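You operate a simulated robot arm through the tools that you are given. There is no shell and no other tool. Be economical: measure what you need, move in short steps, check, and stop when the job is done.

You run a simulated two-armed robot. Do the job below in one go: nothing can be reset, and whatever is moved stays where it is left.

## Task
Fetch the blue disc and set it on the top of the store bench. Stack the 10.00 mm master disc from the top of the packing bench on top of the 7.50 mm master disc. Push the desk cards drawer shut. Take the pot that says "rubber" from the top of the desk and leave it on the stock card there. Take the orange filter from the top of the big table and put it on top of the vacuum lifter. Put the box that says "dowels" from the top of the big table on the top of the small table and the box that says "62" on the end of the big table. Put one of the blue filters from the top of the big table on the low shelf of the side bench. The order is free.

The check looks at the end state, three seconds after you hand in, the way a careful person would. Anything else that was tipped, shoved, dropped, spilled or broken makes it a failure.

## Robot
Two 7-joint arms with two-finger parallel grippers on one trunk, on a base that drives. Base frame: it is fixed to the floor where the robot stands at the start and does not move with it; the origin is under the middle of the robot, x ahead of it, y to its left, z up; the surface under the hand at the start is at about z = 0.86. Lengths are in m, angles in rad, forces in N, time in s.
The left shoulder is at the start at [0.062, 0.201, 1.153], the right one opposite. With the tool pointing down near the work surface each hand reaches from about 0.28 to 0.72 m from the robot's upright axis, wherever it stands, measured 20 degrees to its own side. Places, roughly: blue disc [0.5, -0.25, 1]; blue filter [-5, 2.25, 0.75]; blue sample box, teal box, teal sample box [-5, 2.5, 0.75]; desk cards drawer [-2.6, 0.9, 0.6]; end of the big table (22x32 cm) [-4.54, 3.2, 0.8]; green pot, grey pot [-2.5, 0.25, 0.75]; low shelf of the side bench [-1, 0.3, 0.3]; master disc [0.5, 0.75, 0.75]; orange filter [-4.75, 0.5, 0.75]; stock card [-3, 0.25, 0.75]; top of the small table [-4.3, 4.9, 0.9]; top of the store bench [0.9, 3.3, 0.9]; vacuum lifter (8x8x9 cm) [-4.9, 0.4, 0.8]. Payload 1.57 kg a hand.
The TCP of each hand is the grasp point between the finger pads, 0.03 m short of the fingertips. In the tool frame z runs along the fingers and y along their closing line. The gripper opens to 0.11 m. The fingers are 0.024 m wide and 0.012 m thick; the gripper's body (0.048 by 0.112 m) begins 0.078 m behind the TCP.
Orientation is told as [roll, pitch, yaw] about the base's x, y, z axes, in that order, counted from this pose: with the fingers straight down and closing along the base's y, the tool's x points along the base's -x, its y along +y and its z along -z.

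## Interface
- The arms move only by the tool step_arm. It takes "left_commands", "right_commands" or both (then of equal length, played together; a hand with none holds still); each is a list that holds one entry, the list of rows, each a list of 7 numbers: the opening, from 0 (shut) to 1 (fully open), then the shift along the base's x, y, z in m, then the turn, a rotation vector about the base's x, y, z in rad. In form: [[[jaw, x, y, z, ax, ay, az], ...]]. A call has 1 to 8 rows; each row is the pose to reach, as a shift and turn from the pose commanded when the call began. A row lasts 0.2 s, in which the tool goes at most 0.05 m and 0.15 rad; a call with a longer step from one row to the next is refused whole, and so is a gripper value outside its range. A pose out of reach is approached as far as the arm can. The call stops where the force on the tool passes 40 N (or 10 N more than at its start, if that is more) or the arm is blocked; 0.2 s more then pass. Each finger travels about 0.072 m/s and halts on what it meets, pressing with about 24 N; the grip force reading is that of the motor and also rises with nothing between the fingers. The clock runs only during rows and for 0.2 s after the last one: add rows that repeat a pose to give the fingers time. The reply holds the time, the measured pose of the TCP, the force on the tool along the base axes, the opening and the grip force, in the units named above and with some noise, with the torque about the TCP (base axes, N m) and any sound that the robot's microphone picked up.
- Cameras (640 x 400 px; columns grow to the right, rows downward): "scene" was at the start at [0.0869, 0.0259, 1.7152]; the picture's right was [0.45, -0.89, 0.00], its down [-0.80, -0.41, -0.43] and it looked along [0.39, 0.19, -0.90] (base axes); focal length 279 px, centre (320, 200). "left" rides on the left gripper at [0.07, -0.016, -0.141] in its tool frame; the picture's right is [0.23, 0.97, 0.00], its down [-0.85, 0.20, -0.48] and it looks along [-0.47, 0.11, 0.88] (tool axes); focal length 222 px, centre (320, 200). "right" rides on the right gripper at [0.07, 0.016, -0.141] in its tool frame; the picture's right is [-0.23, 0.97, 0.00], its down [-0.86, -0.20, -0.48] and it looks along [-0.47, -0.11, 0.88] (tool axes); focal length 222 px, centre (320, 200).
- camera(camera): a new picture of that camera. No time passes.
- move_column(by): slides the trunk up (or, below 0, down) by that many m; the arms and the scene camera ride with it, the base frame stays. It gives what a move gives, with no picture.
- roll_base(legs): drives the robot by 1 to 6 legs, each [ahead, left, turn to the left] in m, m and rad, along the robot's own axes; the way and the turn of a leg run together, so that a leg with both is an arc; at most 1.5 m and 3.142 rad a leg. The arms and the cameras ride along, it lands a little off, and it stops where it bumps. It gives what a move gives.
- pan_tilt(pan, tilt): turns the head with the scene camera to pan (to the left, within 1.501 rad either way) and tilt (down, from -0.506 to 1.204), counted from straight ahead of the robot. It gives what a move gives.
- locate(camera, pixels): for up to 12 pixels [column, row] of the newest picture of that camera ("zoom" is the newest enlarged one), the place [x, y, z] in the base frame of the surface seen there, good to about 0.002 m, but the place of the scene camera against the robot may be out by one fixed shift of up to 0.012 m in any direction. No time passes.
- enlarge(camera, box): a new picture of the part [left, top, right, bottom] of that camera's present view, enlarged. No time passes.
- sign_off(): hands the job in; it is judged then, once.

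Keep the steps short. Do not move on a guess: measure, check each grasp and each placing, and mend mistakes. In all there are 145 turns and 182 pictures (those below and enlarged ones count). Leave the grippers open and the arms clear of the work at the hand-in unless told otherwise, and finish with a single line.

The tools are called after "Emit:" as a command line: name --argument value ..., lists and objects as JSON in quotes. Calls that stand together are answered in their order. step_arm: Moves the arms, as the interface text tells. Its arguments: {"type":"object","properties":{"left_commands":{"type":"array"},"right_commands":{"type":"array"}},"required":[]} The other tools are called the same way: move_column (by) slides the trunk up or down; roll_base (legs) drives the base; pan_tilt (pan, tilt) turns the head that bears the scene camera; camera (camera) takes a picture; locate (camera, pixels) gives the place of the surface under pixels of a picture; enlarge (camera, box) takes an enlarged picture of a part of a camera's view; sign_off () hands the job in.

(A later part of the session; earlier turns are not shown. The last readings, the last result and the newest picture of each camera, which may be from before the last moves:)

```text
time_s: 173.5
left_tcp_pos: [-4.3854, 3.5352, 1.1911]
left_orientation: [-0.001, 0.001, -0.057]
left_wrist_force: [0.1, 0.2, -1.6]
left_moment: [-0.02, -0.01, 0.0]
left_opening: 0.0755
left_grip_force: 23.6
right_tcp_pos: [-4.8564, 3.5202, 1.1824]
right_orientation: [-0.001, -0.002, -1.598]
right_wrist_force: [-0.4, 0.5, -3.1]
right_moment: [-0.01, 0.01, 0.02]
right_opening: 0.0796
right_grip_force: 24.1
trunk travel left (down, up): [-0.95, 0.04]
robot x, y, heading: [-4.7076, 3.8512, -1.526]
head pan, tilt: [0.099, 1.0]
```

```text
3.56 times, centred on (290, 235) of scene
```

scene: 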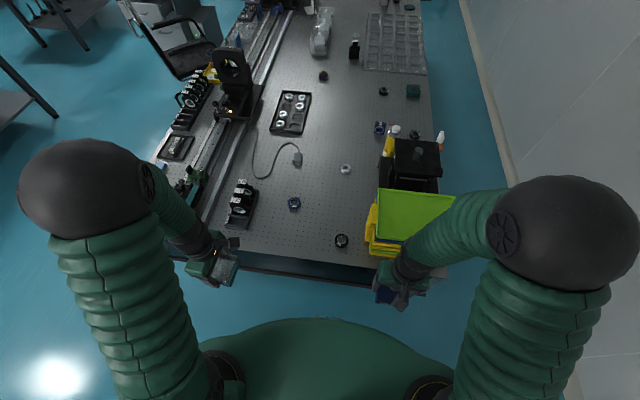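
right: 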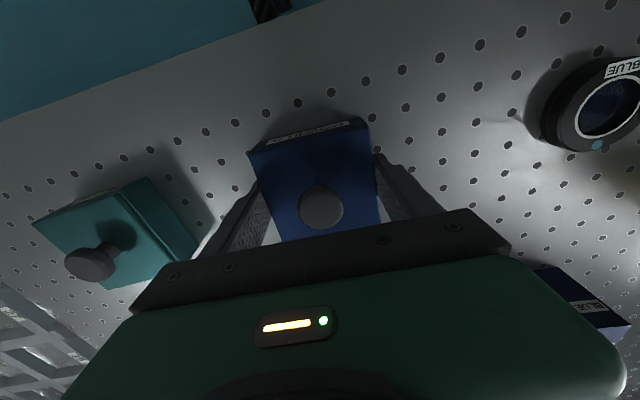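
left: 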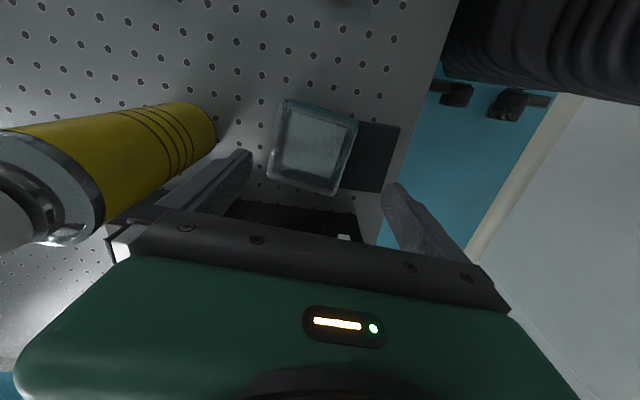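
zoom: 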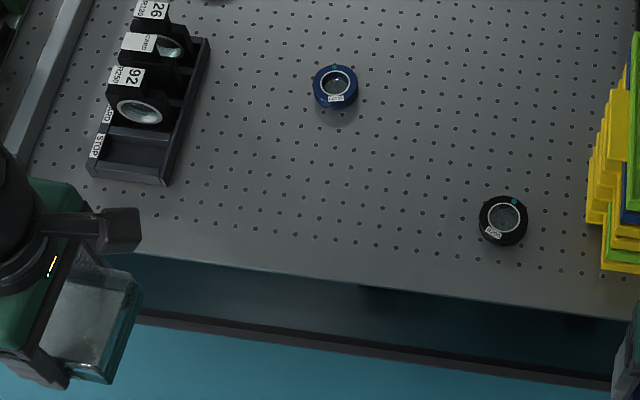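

I'll set 62 at (-4.555, 3.195), clear of both rings. First lower the trunk 0.2 with the hands still off the table.

Emit:
move_column --by -0.2

Emit:
step_arm --left_commands '[[[0.5, -0.015, -0.03, 0, 0, 0, 0], [0.5, -0.035, -0.065, 0, 0, 0, 0], [0.5, -0.055, -0.1, 0, 0, 0, 0], [0.5, -0.075, -0.135, 0, 0, 0, 0], [0.5, -0.095, -0.17, 0, 0, 0, 0], [0.5, -0.115, -0.205, 0, 0, 0, 0.0], [0.5, -0.14, -0.24, 0, 0, 0, 0.02], [0.5, -0.17, -0.265, 0, 0, 0, 0.05]]]'

Emit:
step_arm --left_commands '[[[0.5, 0, -0.03, 0, 0, 0, 0], [0.5, 0, -0.06, 0, 0, 0, 0], [0.5, 0, -0.075, -0.02, 0, 0, 0], [0.5, 0, -0.075, -0.05, 0, 0, 0], [0.5, 0, -0.075, -0.08, 0, 0, 0], [0.5, 0, -0.075, -0.105, 0, 0, 0], [0.5, 0, -0.075, -0.12, 0, 0, 0], [0.5, 0, -0.075, -0.12, 0, 0, 0]]]'

Emit:
camera --camera "left"

```text
time_s: 175.7
left_tcp_pos: [-4.3852, 3.5358, 0.9913]
left_orientation: [-0.003, -0.002, -0.057]
left_wrist_force: [0.1, 0.6, -1.6]
left_moment: [0.01, 0.01, -0.05]
left_opening: 0.0757
left_grip_force: 24.0
right_tcp_pos: [-4.8561, 3.5215, 0.984]
right_orientation: [-0.002, -0.003, -1.598]
right_wrist_force: [0.4, 0.6, -4.0]
right_moment: [0.01, 0.01, -0.03]
right_opening: 0.0799
right_grip_force: 24.1
trunk travel left (down, up): [-0.75, 0.24]
robot x, y, heading: [-4.7074, 3.8494, -1.521]
head pan, tilt: [0.099, 1.0]
```

```text
time_s: 177.5
left_tcp_pos: [-4.5603, 3.269, 0.991]
left_orientation: [-0.001, -0.004, -0.006]
left_wrist_force: [0.3, -0.1, -1.2]
left_moment: [0.01, -0.02, 0.05]
left_opening: 0.0757
left_grip_force: 24.4
right_tcp_pos: [-4.8572, 3.5214, 0.9824]
right_orientation: [0.0, -0.001, -1.598]
right_wrist_force: [1.0, -0.1, -3.1]
right_moment: [0.02, -0.01, 0.01]
right_opening: 0.0797
right_grip_force: 24.0
trunk travel left (down, up): [-0.75, 0.24]
robot x, y, heading: [-4.707, 3.8563, -1.527]
head pan, tilt: [0.099, 1.0]
```

```text
time_s: 179.3
left_tcp_pos: [-4.5585, 3.1959, 0.8688]
left_orientation: [-0.001, -0.002, -0.006]
left_wrist_force: [0.1, 0.2, -2.5]
left_moment: [0.0, 0.0, 0.01]
left_opening: 0.0757
left_grip_force: 23.9
right_tcp_pos: [-4.8573, 3.5211, 0.9838]
right_orientation: [0.0, -0.002, -1.6]
right_wrist_force: [0.4, 0.3, -3.9]
right_moment: [-0.01, -0.02, 0.03]
right_opening: 0.0794
right_grip_force: 24.1
trunk travel left (down, up): [-0.75, 0.24]
robot x, y, heading: [-4.7057, 3.8516, -1.531]
head pan, tilt: [0.099, 1.0]
```

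```text
88 pictures are left
```

left: 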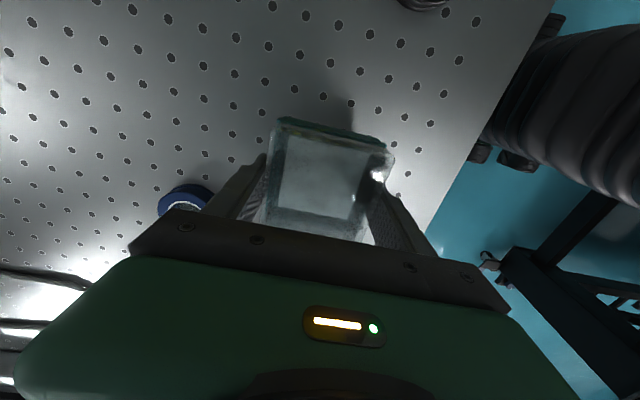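

Lower: first to TCP 0.840, then in small steps feeling for contact.

Emit:
step_arm --left_commands '[[[0.5, 0, 0, -0.012, 0, 0, 0], [0.5, 0, 0, -0.022, 0, 0, 0], [0.5, 0, 0, -0.029, 0, 0, 0], [0.5, 0, 0, -0.029, 0, 0, 0]]]'

Emit:
step_arm --left_commands '[[[0.5, 0, 0, -0.0015, 0, 0, 0], [0.5, 0, 0, -0.003, 0, 0, 0], [0.5, 0, 0, -0.003, 0, 0, 0]]]'

```text
time_s: 180.3
left_tcp_pos: [-4.5568, 3.1983, 0.8406]
left_orientation: [-0.003, -0.003, -0.005]
left_wrist_force: [-0.2, -0.1, -1.7]
left_moment: [-0.03, 0.0, -0.01]
left_opening: 0.0755
left_grip_force: 23.8
left hand out of reach, approached as far as the arm can: row 3, 4
right_tcp_pos: [-4.8572, 3.521, 0.9838]
right_orientation: [-0.002, -0.002, -1.599]
right_wrist_force: [0.4, -0.3, -3.4]
right_moment: [0.01, -0.01, -0.05]
right_opening: 0.0799
right_grip_force: 24.3
trunk travel left (down, up): [-0.75, 0.24]
robot x, y, heading: [-4.7097, 3.8533, -1.527]
head pan, tilt: [0.099, 1.0]
```

```text
time_s: 181.1
left_tcp_pos: [-4.5576, 3.1992, 0.84]
left_orientation: [-0.001, -0.004, -0.004]
left_wrist_force: [0.4, -0.2, -1.3]
left_moment: [0.02, -0.01, 0.01]
left_opening: 0.0757
left_grip_force: 24.6
right_tcp_pos: [-4.8582, 3.521, 0.9822]
right_orientation: [0.0, -0.002, -1.6]
right_wrist_force: [0.4, -0.5, -2.4]
right_moment: [0.06, -0.01, 0.01]
right_opening: 0.0796
right_grip_force: 24.5
trunk travel left (down, up): [-0.75, 0.24]
robot x, y, heading: [-4.7074, 3.8499, -1.529]
head pan, tilt: [0.099, 1.0]
```

At the reach limit; I'll bring it 3 cm nearer and lower there.

Emit:
step_arm --left_commands '[[[0.5, 0, 0.015, 0.003, 0, 0, 0], [0.5, 0, 0.03, 0.003, 0, 0, 0], [0.5, 0, 0.03, 0.001, 0, 0, 0], [0.5, 0, 0.03, -0.001, 0, 0, 0], [0.5, 0, 0.03, -0.001, 0, 0, 0]]]'

Emit:
step_arm --left_commands '[[[0.5, 0, 0, -0.0015, 0, 0, 0], [0.5, 0, 0, -0.0025, 0, 0, 0], [0.5, 0, 0, -0.0025, 0, 0, 0]]]'

Emit:
enlarge --camera "scene" --box '[250, 180, 380, 290]'

```text
time_s: 182.3
left_tcp_pos: [-4.5577, 3.2291, 0.8386]
left_orientation: [0.0, -0.002, -0.005]
left_wrist_force: [-0.4, -0.2, -1.5]
left_moment: [0.01, 0.0, -0.03]
left_opening: 0.0758
left_grip_force: 24.6
right_tcp_pos: [-4.8567, 3.521, 0.9814]
right_orientation: [-0.003, -0.002, -1.599]
right_wrist_force: [-0.2, 1.1, -2.2]
right_moment: [0.03, -0.02, -0.02]
right_opening: 0.0799
right_grip_force: 24.5
trunk travel left (down, up): [-0.75, 0.24]
robot x, y, heading: [-4.7064, 3.8502, -1.527]
head pan, tilt: [0.099, 1.0]
```

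```text
time_s: 183.1
left_tcp_pos: [-4.557, 3.229, 0.836]
left_orientation: [-0.003, -0.001, -0.005]
left_wrist_force: [0.6, 0.6, -1.7]
left_moment: [0.0, 0.01, -0.04]
left_opening: 0.0755
left_grip_force: 23.4
right_tcp_pos: [-4.857, 3.5205, 0.9854]
right_orientation: [-0.003, -0.002, -1.6]
right_wrist_force: [0.1, -0.2, -2.9]
right_moment: [-0.02, -0.01, -0.02]
right_opening: 0.0798
right_grip_force: 24.3
trunk travel left (down, up): [-0.75, 0.24]
robot x, y, heading: [-4.7004, 3.8528, -1.529]
head pan, tilt: [0.099, 1.0]
```

```text
3.64 times, centred on (315, 235) of scene
```

zoom: 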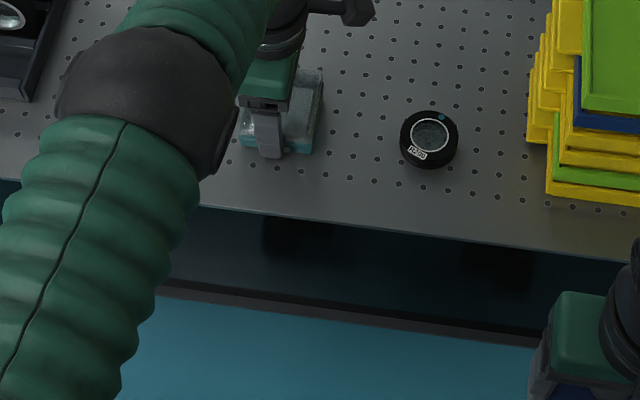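

Lower a bit more in half-mm steps.

Emit:
step_arm --left_commands '[[[0.5, 0, 0, -0.001, 0, 0, 0], [0.5, 0, 0, -0.002, 0, 0, 0], [0.5, 0, 0, -0.003, 0, 0, 0], [0.5, 0, 0, -0.003, 0, 0, 0]]]'

```text
time_s: 184.1
left_tcp_pos: [-4.5569, 3.2292, 0.8333]
left_orientation: [-0.003, -0.003, -0.005]
left_wrist_force: [-0.8, -1.0, 5.9]
left_moment: [0.21, 0.05, 0.01]
left_opening: 0.0755
left_grip_force: 24.0
right_tcp_pos: [-4.8566, 3.5222, 0.9833]
right_orientation: [-0.003, -0.001, -1.599]
right_wrist_force: [-0.2, 0.0, -3.3]
right_moment: [0.03, 0.01, -0.01]
right_opening: 0.0796
right_grip_force: 24.1
trunk travel left (down, up): [-0.75, 0.24]
robot x, y, heading: [-4.7065, 3.849, -1.526]
head pan, tilt: [0.099, 1.0]
```

Contact (+5.9 N). Open and rise.

Emit:
step_arm --left_commands '[[[0.7, 0, 0, 0.001, 0, 0, 0], [0.95, 0, 0, 0.001, 0, 0, 0], [1, 0, 0, 0.001, 0, 0, 0], [1, 0, 0, 0.02, 0, 0, 0], [1, 0, 0, 0.06, 0, 0, 0], [1, 0, 0, 0.1, 0, 0, 0], [1, 0.02, 0.03, 0.13, 0, 0, 0], [1, 0.05, 0.06, 0.14, 0, 0, 0]]]'

Emit:
step_arm --left_commands '[[[1, 0.02, 0.04, 0.0, 0, 0, 0], [1, 0.04, 0.08, 0.0, 0, 0, 0], [1, 0.06, 0.12, 0.0, 0, 0, 0], [1, 0.08, 0.16, 0.0, 0, 0, 0], [1, 0.1, 0.2, 0.0, 0, 0, 0], [1, 0.11, 0.23, 0.0, 0, 0, 0]]]'

Emit:
move_column --by 0.2

Emit:
enlarge --camera "scene" --box '[240, 170, 390, 290]'

```text
time_s: 185.9
left_tcp_pos: [-4.5056, 3.291, 0.975]
left_orientation: [-0.006, 0.0, -0.005]
left_wrist_force: [-0.8, -0.5, -0.3]
left_moment: [0.02, 0.0, 0.0]
left_opening: 0.1103
left_grip_force: 0.0
right_tcp_pos: [-4.8554, 3.5231, 0.9836]
right_orientation: [-0.004, -0.003, -1.599]
right_wrist_force: [-0.3, -0.3, -2.6]
right_moment: [0.0, 0.03, -0.02]
right_opening: 0.0796
right_grip_force: 24.1
trunk travel left (down, up): [-0.75, 0.24]
robot x, y, heading: [-4.703, 3.8515, -1.53]
head pan, tilt: [0.099, 1.0]
```

```text
time_s: 187.3
left_tcp_pos: [-4.3967, 3.52, 0.9736]
left_orientation: [-0.004, -0.002, -0.004]
left_wrist_force: [0.1, -0.6, 0.0]
left_moment: [-0.04, 0.0, -0.01]
left_opening: 0.11
left_grip_force: 0.0
right_tcp_pos: [-4.8558, 3.5219, 0.9845]
right_orientation: [-0.005, -0.003, -1.599]
right_wrist_force: [-0.6, 0.2, -2.2]
right_moment: [0.0, -0.01, -0.02]
right_opening: 0.0799
right_grip_force: 24.6
trunk travel left (down, up): [-0.75, 0.24]
robot x, y, heading: [-4.7049, 3.852, -1.527]
head pan, tilt: [0.099, 1.0]
```

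```text
time_s: 189.5
left_tcp_pos: [-4.3961, 3.5191, 1.1738]
left_orientation: [0.0, -0.003, -0.007]
left_wrist_force: [-0.4, -0.5, -0.4]
left_moment: [-0.04, 0.0, 0.01]
left_opening: 0.1098
left_grip_force: 0.1
right_tcp_pos: [-4.8565, 3.5208, 1.1835]
right_orientation: [-0.003, -0.002, -1.598]
right_wrist_force: [-0.4, 0.1, -2.8]
right_moment: [0.03, 0.01, -0.02]
right_opening: 0.0798
right_grip_force: 24.5
trunk travel left (down, up): [-0.95, 0.04]
robot x, y, heading: [-4.708, 3.8517, -1.524]
head pan, tilt: [0.099, 1.0]
```

```text
3.33 times, centred on (315, 230) of scene
```

zoom: 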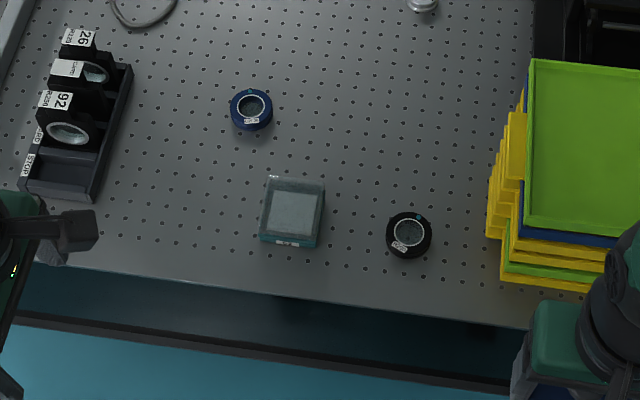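

62 placed well. Turn around to face the small table.

Emit:
roll_base --legs '[[0, 0, 3.1]]'

Emit:
pan_tilt --pan -0.2 --tilt 0.95

Emit:
camera --camera "scene"

Emit:
locate --camera "scene" --pixels '[[320, 230], [280, 230], [240, 230], [320, 200], [360, 230], [360, 200], [280, 180], [320, 260], [400, 220], [280, 260]]'

```text
time_s: 197.1
left_tcp_pos: [-4.9905, 4.2034, 1.1738]
left_orientation: [-0.003, -0.002, 3.069]
left_wrist_force: [0.3, -0.1, 0.7]
left_moment: [-0.03, -0.02, -0.01]
left_opening: 0.1098
left_grip_force: 0.1
right_tcp_pos: [-4.532, 4.1704, 1.1841]
right_orientation: [-0.003, -0.002, 1.475]
right_wrist_force: [0.5, -0.1, -2.8]
right_moment: [-0.03, -0.02, 0.01]
right_opening: 0.0799
right_grip_force: 24.1
trunk travel left (down, up): [-0.95, 0.04]
robot x, y, heading: [-4.7058, 3.8504, 1.548]
head pan, tilt: [0.099, 1.0]
```

```text
time_s: 197.9
left_tcp_pos: [-4.9907, 4.2024, 1.1734]
left_orientation: [-0.002, -0.003, 3.068]
left_wrist_force: [-0.3, -0.4, 0.4]
left_moment: [0.0, -0.03, -0.01]
left_opening: 0.11
left_grip_force: 0.1
right_tcp_pos: [-4.5324, 4.1698, 1.1842]
right_orientation: [-0.001, -0.001, 1.476]
right_wrist_force: [-0.4, -0.2, -3.1]
right_moment: [-0.01, -0.03, 0.0]
right_opening: 0.0799
right_grip_force: 24.5
trunk travel left (down, up): [-0.95, 0.04]
robot x, y, heading: [-4.7073, 3.8485, 1.547]
head pan, tilt: [-0.201, 0.949]
```

```text
85 pictures are left
```

scene: 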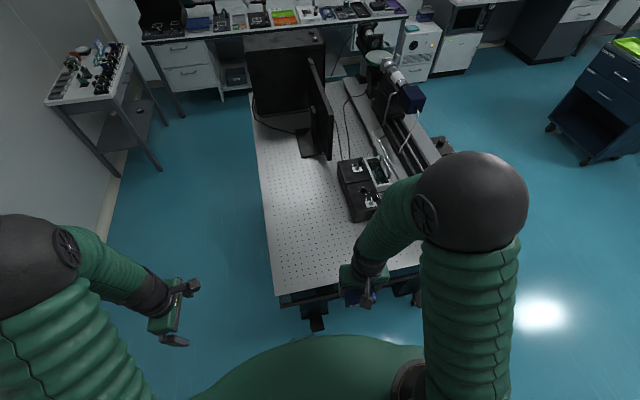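

```text
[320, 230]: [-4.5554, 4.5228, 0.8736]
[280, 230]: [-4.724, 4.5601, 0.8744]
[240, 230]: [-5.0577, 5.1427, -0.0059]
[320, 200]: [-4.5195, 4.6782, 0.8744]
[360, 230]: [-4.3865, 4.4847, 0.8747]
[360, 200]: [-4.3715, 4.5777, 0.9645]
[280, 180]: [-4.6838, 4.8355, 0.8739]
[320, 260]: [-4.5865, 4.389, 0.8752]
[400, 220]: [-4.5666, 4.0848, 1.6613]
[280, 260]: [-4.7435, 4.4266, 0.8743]
```

Free perforated area around (-4.58, 4.45), top ≈0.882. Lower the trunk 0.18, then extend the right hand over it.

Emit:
move_column --by -0.18

Emit:
step_arm --right_commands '[[[0.4, -0.01, 0.03, 0, 0, 0, 0], [0.4, -0.02, 0.065, 0, 0, 0, 0], [0.4, -0.03, 0.1, 0, 0, 0, 0], [0.4, -0.04, 0.135, 0, 0, 0, 0], [0.4, -0.045, 0.17, 0, 0, 0, 0], [0.4, -0.05, 0.205, 0, 0, 0, 0.03], [0.4, -0.05, 0.24, 0, 0, 0, 0.06], [0.4, -0.05, 0.275, 0, 0, 0, 0.09]]]'

Emit:
step_arm --right_commands '[[[0.4, 0, 0, -0.02, 0, 0, 0], [0.4, 0, 0, -0.045, 0, 0, 0], [0.4, 0, 0, -0.065, 0, 0, 0], [0.4, 0, 0, -0.065, 0, 0, 0]]]'

Emit:
camera --camera "right"

Emit:
locate --camera "right" --pixels '[[320, 60], [420, 130], [230, 130], [320, 150]]'

```text
time_s: 199.9
left_tcp_pos: [-4.991, 4.2022, 0.993]
left_orientation: [-0.005, -0.002, 3.069]
left_wrist_force: [-0.1, -0.1, -0.7]
left_moment: [-0.02, 0.03, 0.02]
left_opening: 0.1102
left_grip_force: 0.1
right_tcp_pos: [-4.5313, 4.1692, 1.0036]
right_orientation: [0.0, -0.002, 1.475]
right_wrist_force: [0.5, 0.3, -3.0]
right_moment: [-0.01, 0.02, 0.01]
right_opening: 0.0799
right_grip_force: 24.1
trunk travel left (down, up): [-0.77, 0.22]
robot x, y, heading: [-4.7046, 3.8476, 1.549]
head pan, tilt: [-0.201, 0.949]
```

```text
time_s: 201.7
left_tcp_pos: [-4.9906, 4.2045, 0.9935]
left_orientation: [0.0, -0.003, 3.069]
left_wrist_force: [0.3, 0.6, 0.0]
left_moment: [-0.01, -0.05, -0.02]
left_opening: 0.1101
left_grip_force: 0.0
right_tcp_pos: [-4.5834, 4.4477, 1.0027]
right_orientation: [0.0, -0.001, 1.566]
right_wrist_force: [-0.2, 0.6, -2.7]
right_moment: [-0.04, 0.05, -0.04]
right_opening: 0.0797
right_grip_force: 23.8
trunk travel left (down, up): [-0.77, 0.22]
robot x, y, heading: [-4.706, 3.853, 1.551]
head pan, tilt: [-0.201, 0.949]
```

```text
time_s: 202.7
left_tcp_pos: [-4.9906, 4.2019, 0.995]
left_orientation: [-0.002, -0.001, 3.068]
left_wrist_force: [-0.8, 0.4, -0.1]
left_moment: [-0.01, 0.02, 0.0]
left_opening: 0.11
left_grip_force: 0.1
right_tcp_pos: [-4.5823, 4.446, 0.9398]
right_orientation: [-0.002, -0.002, 1.565]
right_wrist_force: [-0.9, 0.3, -3.2]
right_moment: [-0.02, 0.02, 0.01]
right_opening: 0.0796
right_grip_force: 23.9
trunk travel left (down, up): [-0.77, 0.22]
robot x, y, heading: [-4.703, 3.8503, 1.542]
head pan, tilt: [-0.201, 0.949]
```

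```text
84 pictures are left
```

right: 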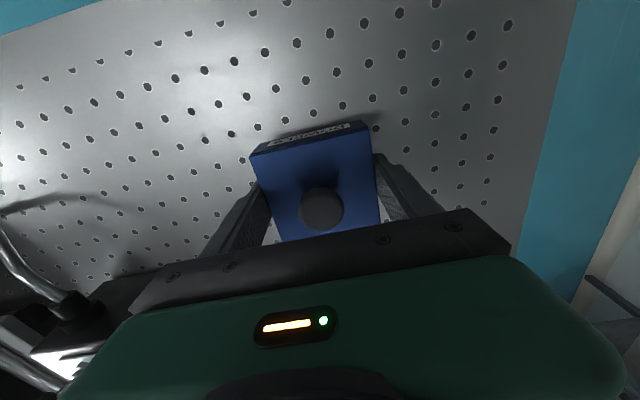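

```text
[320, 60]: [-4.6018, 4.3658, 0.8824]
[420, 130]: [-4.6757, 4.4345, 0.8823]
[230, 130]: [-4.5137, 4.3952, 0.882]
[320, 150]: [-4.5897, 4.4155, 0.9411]
```

Clear spot. Lower to contact.

Emit:
step_arm --right_commands '[[[0.4, 0, 0, -0.01, 0, 0, 0], [0.4, 0, 0, -0.018, 0, 0, 0], [0.4, 0, 0, -0.021, 0, 0, 0], [0.4, 0, 0, -0.023, 0, 0, 0], [0.4, 0, 0, -0.024, 0, 0, 0], [0.4, 0, 0, -0.024, 0, 0, 0]]]'

```text
time_s: 204.1
left_tcp_pos: [-4.9906, 4.2034, 0.994]
left_orientation: [-0.003, -0.002, 3.068]
left_wrist_force: [0.0, 0.5, 0.6]
left_moment: [-0.01, 0.03, -0.04]
left_opening: 0.1099
left_grip_force: 0.1
right_tcp_pos: [-4.5837, 4.4446, 0.9146]
right_orientation: [-0.001, 0.0, 1.565]
right_wrist_force: [-0.3, -0.6, -2.4]
right_moment: [-0.01, -0.02, 0.03]
right_opening: 0.0799
right_grip_force: 24.1
trunk travel left (down, up): [-0.77, 0.22]
robot x, y, heading: [-4.7064, 3.8506, 1.545]
head pan, tilt: [-0.201, 0.949]
```

Emit:
step_arm --right_commands '[[[0.4, 0, 0, -0.001, 0, 0, 0], [0.4, 0, 0, -0.002, 0, 0, 0], [0.4, 0, 0, -0.0025, 0, 0, 0], [0.4, 0, 0, -0.0025, 0, 0, 0]]]'

```text
time_s: 205.1
left_tcp_pos: [-4.9917, 4.2016, 0.994]
left_orientation: [-0.003, -0.001, 3.067]
left_wrist_force: [0.2, 1.5, 0.5]
left_moment: [-0.04, 0.03, 0.02]
left_opening: 0.11
left_grip_force: 0.1
right_tcp_pos: [-4.5836, 4.4452, 0.9141]
right_orientation: [-0.001, -0.009, 1.564]
right_wrist_force: [1.8, 4.0, 20.2]
right_moment: [-0.2, 0.23, 0.01]
right_opening: 0.0797
right_grip_force: 23.8
trunk travel left (down, up): [-0.77, 0.22]
robot x, y, heading: [-4.7012, 3.8515, 1.548]
head pan, tilt: [-0.201, 0.949]
```

Contact (20 N). Ease up 1 mm, open, rise.

Emit:
step_arm --right_commands '[[[0.4, 0, 0, 0.0015, 0, 0, 0], [0.9, 0, 0, 0.002, 0, 0, 0], [1, 0, 0, 0.002, 0, 0, 0], [1, 0, 0, 0.02, 0, 0, 0], [1, 0, 0, 0.06, 0, 0, 0], [1, 0, 0, 0.1, 0, 0, 0], [1, 0.01, -0.03, 0.13, 0, 0, 0], [1, 0.02, -0.07, 0.14, 0, 0, 0]]]'

Emit:
step_arm --right_commands '[[[1, 0, -0.04, 0, 0, 0, 0], [1, 0.01, -0.08, 0, 0, 0, 0], [1, 0.02, -0.12, 0, 0, 0, 0], [1, 0.03, -0.16, 0, 0, 0, 0], [1, 0.03, -0.2, 0, 0, 0, 0]]]'

Emit:
enlarge --camera "scene" --box '[250, 170, 410, 290]'

```text
time_s: 206.9
left_tcp_pos: [-4.9907, 4.2006, 0.9946]
left_orientation: [-0.006, -0.002, 3.068]
left_wrist_force: [-0.8, 0.4, -0.4]
left_moment: [0.0, -0.02, -0.03]
left_opening: 0.1101
left_grip_force: 0.1
right_tcp_pos: [-4.5644, 4.3741, 1.0528]
right_orientation: [-0.001, -0.005, 1.563]
right_wrist_force: [-0.3, 0.2, -0.1]
right_moment: [0.03, -0.03, 0.0]
right_opening: 0.11
right_grip_force: 0.1
trunk travel left (down, up): [-0.77, 0.22]
robot x, y, heading: [-4.7058, 3.8515, 1.548]
head pan, tilt: [-0.201, 0.949]
heard: snap
```

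```text
time_s: 208.1
left_tcp_pos: [-4.9895, 4.1999, 0.9941]
left_orientation: [-0.006, -0.001, 3.068]
left_wrist_force: [1.0, -0.8, 0.1]
left_moment: [0.0, 0.02, 0.01]
left_opening: 0.1101
left_grip_force: 0.0
right_tcp_pos: [-4.5326, 4.1727, 1.0537]
right_orientation: [-0.001, -0.008, 1.565]
right_wrist_force: [-0.2, 0.2, 0.5]
right_moment: [0.03, 0.0, 0.0]
right_opening: 0.1099
right_grip_force: 0.0
trunk travel left (down, up): [-0.77, 0.22]
robot x, y, heading: [-4.7035, 3.8539, 1.544]
head pan, tilt: [-0.201, 0.949]
```

```text
3.33 times, centred on (330, 230) of scene
```

zoom: 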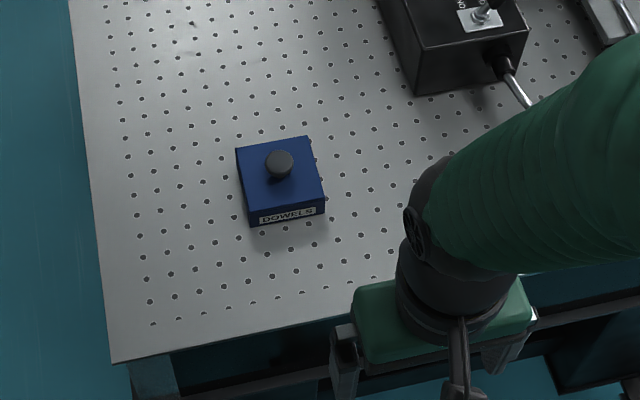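

DOWELS is placed; the snap seems to be its lid catch, and the box looks intact. Next, the BLUE filter: raise, turn to face +x, back into the west aisle, strafe to y≈2.45.

Emit:
move_column --by 0.15

Emit:
roll_base --legs '[[0, 0, -1.545], [-0.9, 0, 0], [0, -1.4, 0]]'

Emit:
pan_tilt --pan 0 --tilt 0.9

Emit:
camera --camera "scene"

```text
time_s: 209.8
left_tcp_pos: [-4.9902, 4.2037, 1.1434]
left_orientation: [0.0, -0.002, 3.068]
left_wrist_force: [-0.6, 0.2, 0.5]
left_moment: [-0.01, -0.04, -0.01]
left_opening: 0.1102
left_grip_force: 0.1
right_tcp_pos: [-4.5328, 4.1748, 1.2028]
right_orientation: [-0.002, -0.003, 1.564]
right_wrist_force: [0.0, -0.2, -0.4]
right_moment: [0.0, 0.01, 0.04]
right_opening: 0.1102
right_grip_force: 0.0
trunk travel left (down, up): [-0.92, 0.07]
robot x, y, heading: [-4.7076, 3.8539, 1.548]
head pan, tilt: [-0.201, 0.949]
```

```text
time_s: 225.1
left_tcp_pos: [-5.3073, 2.7128, 1.1435]
left_orientation: [-0.003, 0.001, 1.483]
left_wrist_force: [0.2, -0.4, 0.4]
left_moment: [-0.05, -0.01, 0.02]
left_opening: 0.1101
left_grip_force: 0.0
right_tcp_pos: [-5.3417, 2.2553, 1.2024]
right_orientation: [-0.004, -0.002, -0.02]
right_wrist_force: [0.2, -0.1, 0.7]
right_moment: [-0.05, -0.01, -0.01]
right_opening: 0.1102
right_grip_force: 0.1
trunk travel left (down, up): [-0.92, 0.07]
robot x, y, heading: [-5.6648, 2.4339, -0.041]
head pan, tilt: [-0.201, 0.949]
```

```text
time_s: 225.8
left_tcp_pos: [-5.3075, 2.7112, 1.1433]
left_orientation: [-0.004, -0.003, 1.485]
left_wrist_force: [0.1, -0.9, -0.1]
left_moment: [0.0, 0.0, 0.0]
left_opening: 0.1101
left_grip_force: 0.0
right_tcp_pos: [-5.3435, 2.2524, 1.2028]
right_orientation: [0.0, -0.002, -0.021]
right_wrist_force: [-0.7, -0.7, 0.1]
right_moment: [-0.01, 0.02, 0.0]
right_opening: 0.11
right_grip_force: 0.2
trunk travel left (down, up): [-0.92, 0.07]
robot x, y, heading: [-5.6616, 2.4341, -0.041]
head pan, tilt: [0.0, 0.901]
```

```text
82 pictures are left
```

scene: 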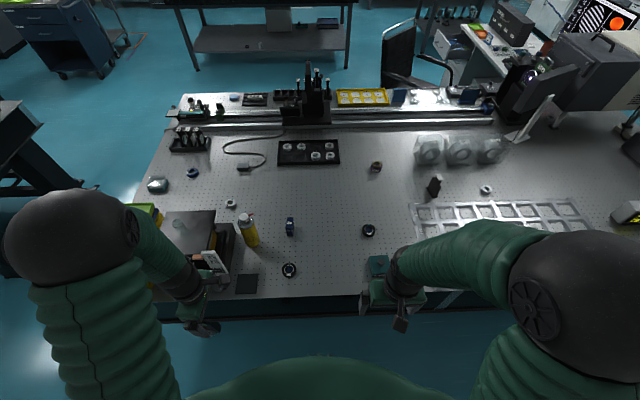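

Lower the trunk, turn the left hand back and move it over the BLUE ring at about (-5.06, 2.53).

Emit:
move_column --by -0.1

Emit:
step_arm --left_commands '[[[0.8, 0, -0.025, 0, 0, 0, -0.148], [0.8, 0, -0.05, 0, 0, 0, -0.296], [0.8, 0, -0.075, 0, 0, 0, -0.444], [0.8, 0, -0.1, 0, 0, 0, -0.592], [0.8, 0.02, -0.125, 0, 0, 0, -0.74], [0.8, 0.05, -0.15, 0, 0, 0, -0.888], [0.8, 0.08, -0.17, 0, 0, 0, -1.036], [0.8, 0.11, -0.175, 0, 0, 0, -1.184]]]'

Emit:
step_arm --left_commands '[[[0.8, 0.03, 0, -0.02, 0, 0, -0.148], [0.8, 0.06, 0, -0.04, 0, 0, -0.3], [0.8, 0.09, 0, -0.06, 0, 0, -0.3]]]'

Emit:
camera --camera "left"

```text
time_s: 227.2
left_tcp_pos: [-5.308, 2.7113, 1.0444]
left_orientation: [-0.006, -0.001, 1.484]
left_wrist_force: [-0.1, -0.3, 0.6]
left_moment: [-0.01, 0.01, -0.02]
left_opening: 0.1099
left_grip_force: 0.1
right_tcp_pos: [-5.3432, 2.2522, 1.1029]
right_orientation: [-0.001, -0.005, -0.023]
right_wrist_force: [-0.1, 0.2, 0.3]
right_moment: [0.02, -0.04, 0.0]
right_opening: 0.1099
right_grip_force: 0.0
trunk travel left (down, up): [-0.82, 0.17]
robot x, y, heading: [-5.6636, 2.4332, -0.041]
head pan, tilt: [0.0, 0.901]
```

```text
time_s: 229.0
left_tcp_pos: [-5.196, 2.537, 1.0444]
left_orientation: [-0.004, -0.001, 0.298]
left_wrist_force: [0.1, -0.8, -0.3]
left_moment: [0.02, 0.02, 0.02]
left_opening: 0.0882
left_grip_force: 0.0
right_tcp_pos: [-5.3433, 2.2531, 1.1032]
right_orientation: [-0.004, -0.001, -0.021]
right_wrist_force: [0.0, -0.4, 0.1]
right_moment: [-0.01, 0.01, 0.01]
right_opening: 0.1103
right_grip_force: 0.0
trunk travel left (down, up): [-0.82, 0.17]
robot x, y, heading: [-5.661, 2.4293, -0.037]
head pan, tilt: [0.0, 0.901]
```

```text
refused: row 2 steps farther than a row can; nothing moved
```

```text
81 pictures are left
```

left: 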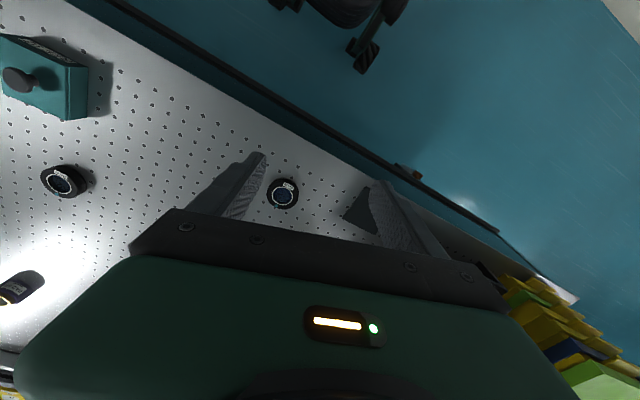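

Emit:
enlarge --camera "left" --box '[255, 165, 315, 215]'

Emit:
locate --camera "zoom" --pixels '[[300, 215], [150, 210], [440, 220], [310, 95], [290, 350], [200, 120], [400, 330], [540, 240]]'

```text
8.00 times, centred on (285, 190) of left
```

zoom: 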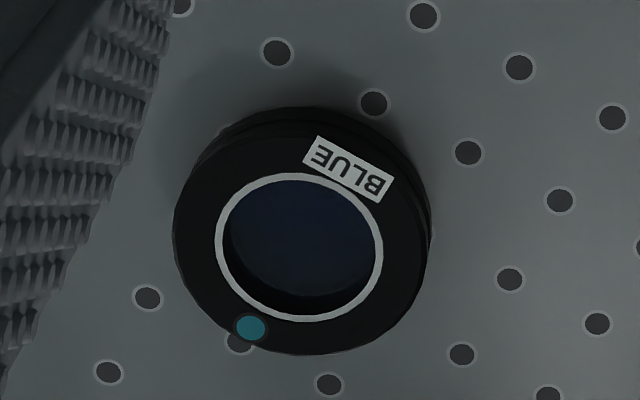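

```text
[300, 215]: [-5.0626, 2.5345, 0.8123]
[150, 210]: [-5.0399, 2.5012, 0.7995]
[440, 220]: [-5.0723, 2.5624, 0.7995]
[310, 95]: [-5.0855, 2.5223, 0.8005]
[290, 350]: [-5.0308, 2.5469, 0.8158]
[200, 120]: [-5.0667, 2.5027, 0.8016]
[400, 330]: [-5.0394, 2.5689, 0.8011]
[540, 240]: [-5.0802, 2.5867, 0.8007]
```

Navy-blue glass, ring centre ≈(-5.059, 2.536), Ø≈0.06, top 0.8175. Descend onto it.

Emit:
step_arm --left_commands '[[[0.9, 0.035, 0, -0.02, 0, 0, -0.1], [0.9, 0.07, 0, -0.05, 0, 0, -0.2], [0.9, 0.105, 0, -0.085, 0, 0, -0.29], [0.9, 0.137, -0.001, -0.12, 0, 0, -0.29], [0.9, 0.137, -0.001, -0.155, 0, 0, -0.29], [0.9, 0.137, -0.001, -0.185, 0, 0, -0.29], [0.9, 0.137, -0.001, -0.21, 0, 0, -0.29], [0.9, 0.137, -0.001, -0.21, 0, 0, -0.29]]]'

Emit:
step_arm --left_commands '[[[0.2, 0, 0, 0, 0, 0, 0], [0.2, 0, 0, 0, 0, 0, 0], [0.2, 0, 0, 0, 0, 0, 0], [0.2, 0, 0, 0, 0, 0, 0]]]'

Emit:
enlarge --camera "left" --box '[220, 90, 420, 250]'

```text
time_s: 230.8
left_tcp_pos: [-5.0591, 2.5328, 0.8324]
left_orientation: [-0.003, -0.002, 0.009]
left_wrist_force: [0.9, 0.2, 0.1]
left_moment: [-0.01, 0.0, -0.01]
left_opening: 0.099
left_grip_force: 0.1
right_tcp_pos: [-5.3431, 2.253, 1.1019]
right_orientation: [-0.002, -0.002, -0.021]
right_wrist_force: [-0.3, 0.1, 0.1]
right_moment: [0.0, -0.01, -0.02]
right_opening: 0.1096
right_grip_force: 0.0
trunk travel left (down, up): [-0.82, 0.17]
robot x, y, heading: [-5.6621, 2.4314, -0.04]
head pan, tilt: [0.0, 0.901]
```

```text
time_s: 231.8
left_tcp_pos: [-5.0587, 2.5335, 0.8334]
left_orientation: [-0.005, -0.002, 0.01]
left_wrist_force: [1.0, -0.1, -0.1]
left_moment: [0.04, 0.01, 0.01]
left_opening: 0.0587
left_grip_force: 24.2
right_tcp_pos: [-5.3437, 2.2514, 1.1029]
right_orientation: [-0.003, -0.005, -0.02]
right_wrist_force: [-1.2, 0.0, -0.2]
right_moment: [0.0, 0.02, 0.0]
right_opening: 0.1097
right_grip_force: 0.1
trunk travel left (down, up): [-0.82, 0.17]
robot x, y, heading: [-5.662, 2.4271, -0.04]
head pan, tilt: [0.0, 0.901]
```

```text
2.50 times, centred on (320, 170) of left
```

zoom: 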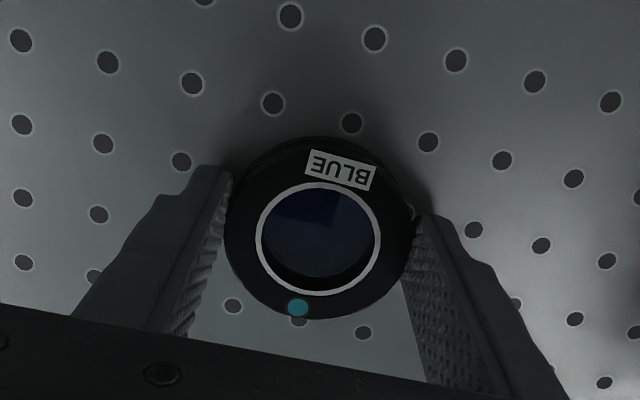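

Gripped at 0.0587. Lift gently and retract.

Emit:
step_arm --left_commands '[[[0.2, 0, 0, 0.003, 0, 0, 0], [0.2, 0, 0, 0.008, 0, 0, 0], [0.2, 0, 0, 0.018, 0, 0, 0], [0.2, 0, 0, 0.035, 0, 0, 0], [0.2, 0, 0, 0.06, 0, 0, 0], [0.2, -0.02, 0, 0.09, 0, 0, 0], [0.2, -0.05, 0.01, 0.12, 0, 0, 0], [0.2, -0.09, 0.02, 0.14, 0, 0, 0]]]'

Emit:
step_arm --left_commands '[[[0.2, -0.03, 0.02, 0.03, 0, 0, 0], [0.2, -0.06, 0.04, 0.06, 0, 0, 0], [0.2, -0.09, 0.06, 0.09, 0, 0, 0], [0.2, -0.12, 0.08, 0.12, 0, 0, 0], [0.2, -0.15, 0.1, 0.12, 0, 0, 0]]]'

Emit:
move_column --by 0.12

Emit:
roll_base --legs '[[0.04, -1.0, 0.04], [0.0, -0.9, 0]]'

Emit:
camera --camera "scene"

```text
time_s: 233.6
left_tcp_pos: [-5.1536, 2.5528, 0.9736]
left_orientation: [-0.005, -0.004, 0.008]
left_wrist_force: [-0.3, 0.8, -0.3]
left_moment: [-0.02, -0.04, 0.0]
left_opening: 0.0587
left_grip_force: 23.9
right_tcp_pos: [-5.3454, 2.252, 1.1027]
right_orientation: [-0.001, -0.005, -0.02]
right_wrist_force: [-0.6, -0.1, -0.5]
right_moment: [0.02, 0.01, 0.01]
right_opening: 0.1101
right_grip_force: 0.0
trunk travel left (down, up): [-0.82, 0.17]
robot x, y, heading: [-5.664, 2.434, -0.039]
head pan, tilt: [0.0, 0.901]
```

```text
time_s: 234.8
left_tcp_pos: [-5.3042, 2.6559, 1.0934]
left_orientation: [-0.004, -0.005, 0.008]
left_wrist_force: [0.2, 0.4, -0.5]
left_moment: [-0.03, -0.01, -0.02]
left_opening: 0.0587
left_grip_force: 23.4
right_tcp_pos: [-5.3446, 2.2533, 1.1031]
right_orientation: [-0.003, -0.006, -0.022]
right_wrist_force: [0.5, -0.1, -0.4]
right_moment: [-0.02, 0.03, 0.0]
right_opening: 0.1098
right_grip_force: 0.1
trunk travel left (down, up): [-0.82, 0.17]
robot x, y, heading: [-5.6639, 2.433, -0.042]
head pan, tilt: [0.0, 0.901]
```

```text
time_s: 236.3
left_tcp_pos: [-5.3034, 2.6554, 1.2118]
left_orientation: [-0.005, -0.001, 0.01]
left_wrist_force: [-0.2, -0.9, -1.5]
left_moment: [-0.01, 0.01, -0.04]
left_opening: 0.0586
left_grip_force: 23.6
right_tcp_pos: [-5.344, 2.2534, 1.2222]
right_orientation: [-0.003, -0.004, -0.021]
right_wrist_force: [0.3, -0.4, 0.6]
right_moment: [-0.02, -0.01, 0.0]
right_opening: 0.1098
right_grip_force: 0.1
trunk travel left (down, up): [-0.94, 0.05]
robot x, y, heading: [-5.6632, 2.4332, -0.037]
head pan, tilt: [0.0, 0.901]
```

```text
time_s: 245.7
left_tcp_pos: [-5.2703, 0.802, 1.2129]
left_orientation: [-0.004, -0.001, 0.081]
left_wrist_force: [0.3, -0.5, -0.9]
left_moment: [0.0, -0.02, -0.02]
left_opening: 0.0584
left_grip_force: 23.8
right_tcp_pos: [-5.2817, 0.3972, 1.2226]
right_orientation: [-0.003, -0.004, 0.049]
right_wrist_force: [-0.1, -0.4, 0.0]
right_moment: [-0.02, -0.06, 0.01]
right_opening: 0.11
right_grip_force: 0.1
trunk travel left (down, up): [-0.94, 0.05]
robot x, y, heading: [-5.6117, 0.5504, 0.034]
head pan, tilt: [0.0, 0.901]
```

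```text
78 pictures are left
```

scene: 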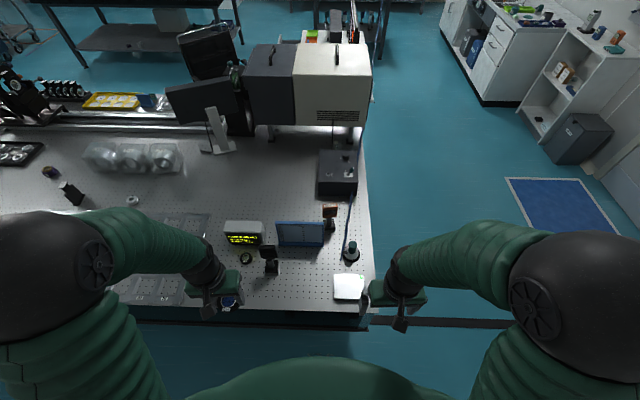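

Emit:
enlarge --camera "scene" --box '[210, 190, 380, 310]'

Emit:
locate --camera "zoom" --pixels '[[530, 230], [530, 195], [525, 360], [460, 80], [450, 130], [230, 225], [230, 280], [140, 255], [120, 180], [350, 160], [420, 280], [580, 90]]'

```text
3.33 times, centred on (295, 250) of scene
```

zoom: 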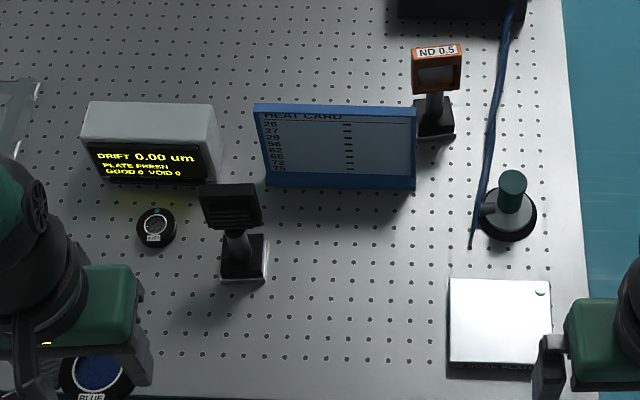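

```text
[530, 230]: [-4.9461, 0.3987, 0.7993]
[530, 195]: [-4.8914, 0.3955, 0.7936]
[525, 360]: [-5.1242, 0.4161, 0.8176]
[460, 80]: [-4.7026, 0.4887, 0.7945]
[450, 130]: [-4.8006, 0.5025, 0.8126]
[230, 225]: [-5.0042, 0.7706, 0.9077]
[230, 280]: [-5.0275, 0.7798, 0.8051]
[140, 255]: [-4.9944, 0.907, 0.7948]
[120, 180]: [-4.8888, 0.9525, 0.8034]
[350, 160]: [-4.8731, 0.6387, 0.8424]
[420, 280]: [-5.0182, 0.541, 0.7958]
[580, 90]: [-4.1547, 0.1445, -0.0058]
```

Emit:
enlarge --camera "scene" --box '[310, 195, 370, 270]'

Emit:
locate --camera "zoom" --pixels '[[340, 258], [325, 260], [355, 258], [340, 245], [340, 290], [340, 325], [300, 335], [380, 335], [200, 60], [180, 100], [220, 100], [200, 200]]'

```text
5.33 times, centred on (340, 232) of scene
```

zoom: 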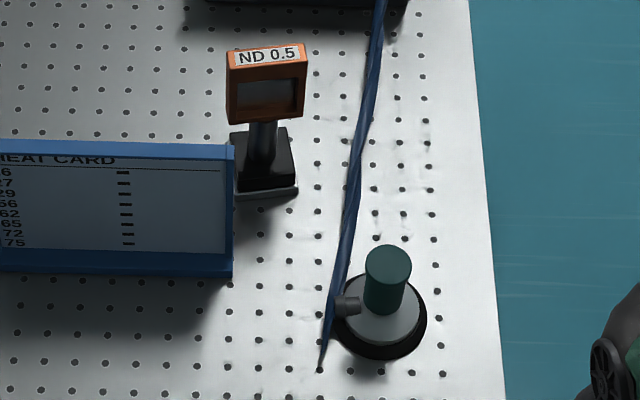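

```text
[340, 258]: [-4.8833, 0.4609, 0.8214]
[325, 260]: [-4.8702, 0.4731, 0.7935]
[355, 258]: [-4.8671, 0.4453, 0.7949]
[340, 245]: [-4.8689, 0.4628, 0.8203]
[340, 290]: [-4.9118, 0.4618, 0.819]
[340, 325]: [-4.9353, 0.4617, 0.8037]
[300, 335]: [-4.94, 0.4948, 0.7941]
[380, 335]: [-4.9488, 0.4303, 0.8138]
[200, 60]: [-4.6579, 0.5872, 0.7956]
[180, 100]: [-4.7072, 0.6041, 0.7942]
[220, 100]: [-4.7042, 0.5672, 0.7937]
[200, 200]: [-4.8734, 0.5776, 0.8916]
```

The orange frame "ND 0.5" stands at about (-4.79, 0.49), and the vacuum lifter (teal handle) is at about (-4.93, 0.43). Both are best reached from the table's south end. I'll drive around: right 0.72, ahead 0.78, then turn to face +y.

Emit:
roll_base --legs '[[0, -0.74, -0.03], [0.78, 0, 0], [0, 0, 1.57]]'

Emit:
pan_tilt --pan 0.0 --tilt 1.0

Emit:
camera --camera "scene"

```text
time_s: 257.3
left_tcp_pos: [-5.0605, 0.1584, 1.213]
left_orientation: [-0.005, -0.002, 1.598]
left_wrist_force: [0.1, 0.0, -0.8]
left_moment: [-0.01, 0.0, -0.02]
left_opening: 0.0586
left_grip_force: 24.1
right_tcp_pos: [-4.6565, 0.1263, 1.2231]
right_orientation: [-0.002, -0.005, 1.569]
right_wrist_force: [0.2, 0.8, -0.5]
right_moment: [0.01, 0.03, -0.03]
right_opening: 0.1099
right_grip_force: 0.0
trunk travel left (down, up): [-0.94, 0.05]
robot x, y, heading: [-4.8298, -0.1976, 1.552]
head pan, tilt: [0.0, 0.901]
```

```text
time_s: 258.0
left_tcp_pos: [-5.0593, 0.1575, 1.2134]
left_orientation: [-0.006, -0.004, 1.598]
left_wrist_force: [1.5, -0.3, -1.0]
left_moment: [0.01, 0.03, 0.01]
left_opening: 0.0585
left_grip_force: 23.5
right_tcp_pos: [-4.6573, 0.1242, 1.2232]
right_orientation: [-0.001, -0.005, 1.569]
right_wrist_force: [0.2, -0.4, -0.1]
right_moment: [0.0, 0.0, 0.02]
right_opening: 0.1102
right_grip_force: 0.0
trunk travel left (down, up): [-0.94, 0.05]
robot x, y, heading: [-4.8257, -0.1947, 1.554]
head pan, tilt: [0.0, 1.0]
```

```text
75 pictures are left
```

scene: 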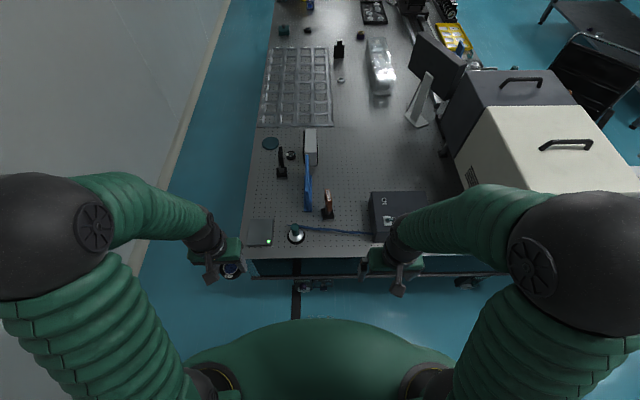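

Move the base 0.13 ahead and 0.1 left, then lower the trunk and bring the right hand near the orange mount for a close view.

Emit:
roll_base --legs '[[0.13, 0.1, 0.016]]'

Emit:
move_column --by -0.12

Emit:
camera --camera "right"

Emit:
camera --camera "scene"

```text
time_s: 259.4
left_tcp_pos: [-5.1479, 0.2821, 1.2177]
left_orientation: [0.009, -0.007, 1.617]
left_wrist_force: [1.8, -0.2, -0.8]
left_moment: [-0.04, 0.09, 0.0]
left_opening: 0.0585
left_grip_force: 24.4
right_tcp_pos: [-4.7451, 0.257, 1.2211]
right_orientation: [0.012, -0.008, 1.588]
right_wrist_force: [0.0, 0.9, -0.5]
right_moment: [-0.05, 0.03, 0.0]
right_opening: 0.1101
right_grip_force: 0.1
trunk travel left (down, up): [-0.94, 0.05]
robot x, y, heading: [-4.928, -0.0654, 1.571]
head pan, tilt: [0.0, 1.0]
```

```text
time_s: 260.9
left_tcp_pos: [-5.1661, 0.2855, 1.0927]
left_orientation: [-0.008, -0.005, 1.616]
left_wrist_force: [0.5, -0.8, -0.5]
left_moment: [0.01, 0.03, 0.03]
left_opening: 0.0585
left_grip_force: 24.0
right_tcp_pos: [-4.7628, 0.259, 1.103]
right_orientation: [-0.003, -0.005, 1.586]
right_wrist_force: [0.0, 0.1, 0.4]
right_moment: [0.0, 0.0, -0.02]
right_opening: 0.1097
right_grip_force: 0.0
trunk travel left (down, up): [-0.82, 0.17]
robot x, y, heading: [-4.927, -0.067, 1.565]
head pan, tilt: [0.0, 1.0]
```

```text
74 pictures are left
```

right: 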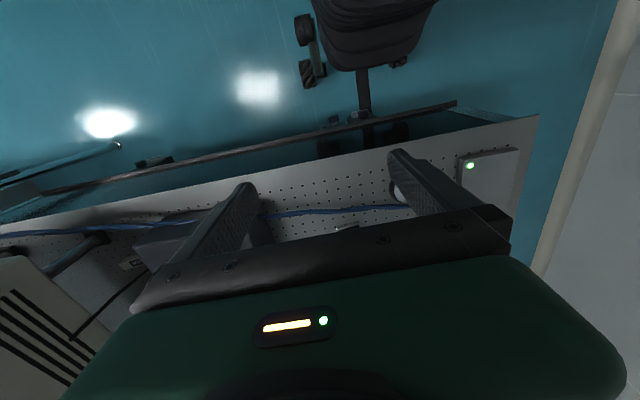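

```text
73 pictures are left
```

scene: 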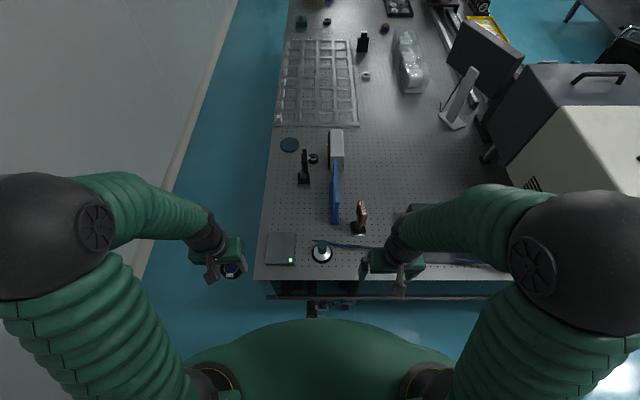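

Emit:
enlarge --camera "scene" --box '[295, 180, 395, 270]'

Emit:
locate --camera "zoom" --pixels '[[420, 125], [405, 155], [430, 100], [440, 140], [405, 230], [400, 240], [440, 235], [180, 275], [165, 275], [200, 275], [180, 258], [175, 300]]'

```text
4.44 times, centred on (345, 225) of scene
```

zoom: 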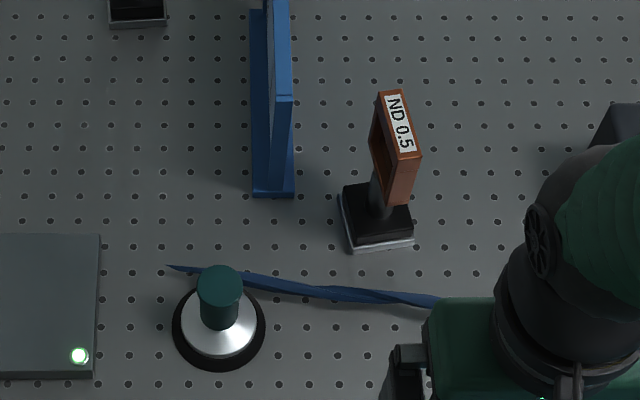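

```text
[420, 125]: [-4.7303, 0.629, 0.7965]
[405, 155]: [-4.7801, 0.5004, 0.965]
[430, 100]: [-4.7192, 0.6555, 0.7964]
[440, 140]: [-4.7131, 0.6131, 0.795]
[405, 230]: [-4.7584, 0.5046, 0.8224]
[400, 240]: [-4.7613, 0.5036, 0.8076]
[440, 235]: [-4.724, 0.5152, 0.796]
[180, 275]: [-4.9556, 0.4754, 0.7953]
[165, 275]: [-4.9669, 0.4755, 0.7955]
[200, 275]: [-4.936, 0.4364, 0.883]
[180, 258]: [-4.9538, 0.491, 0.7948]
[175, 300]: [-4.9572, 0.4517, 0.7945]
```

Emit:
locate --camera "zoom" --pixels '[[382, 95], [400, 94], [396, 150], [417, 149], [390, 120], [400, 190], [355, 245], [410, 243], [347, 195], [375, 190], [220, 285], [220, 270]]'

Emit:
enlarge --camera "scene" --box '[340, 190, 390, 245]'

```text
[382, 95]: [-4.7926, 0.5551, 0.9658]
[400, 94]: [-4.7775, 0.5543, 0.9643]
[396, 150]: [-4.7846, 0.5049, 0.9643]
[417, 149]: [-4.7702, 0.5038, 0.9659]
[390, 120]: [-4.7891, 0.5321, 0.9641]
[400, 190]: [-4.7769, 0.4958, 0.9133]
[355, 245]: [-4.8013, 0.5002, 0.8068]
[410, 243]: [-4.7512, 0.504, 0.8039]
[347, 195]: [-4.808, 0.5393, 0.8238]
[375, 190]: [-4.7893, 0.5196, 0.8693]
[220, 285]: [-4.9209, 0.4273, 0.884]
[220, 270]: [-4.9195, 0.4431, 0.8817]
```

```text
7.27 times, centred on (365, 218) of scene
```

zoom: 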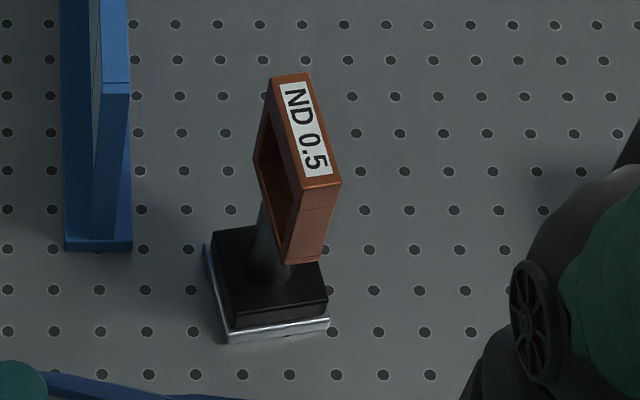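

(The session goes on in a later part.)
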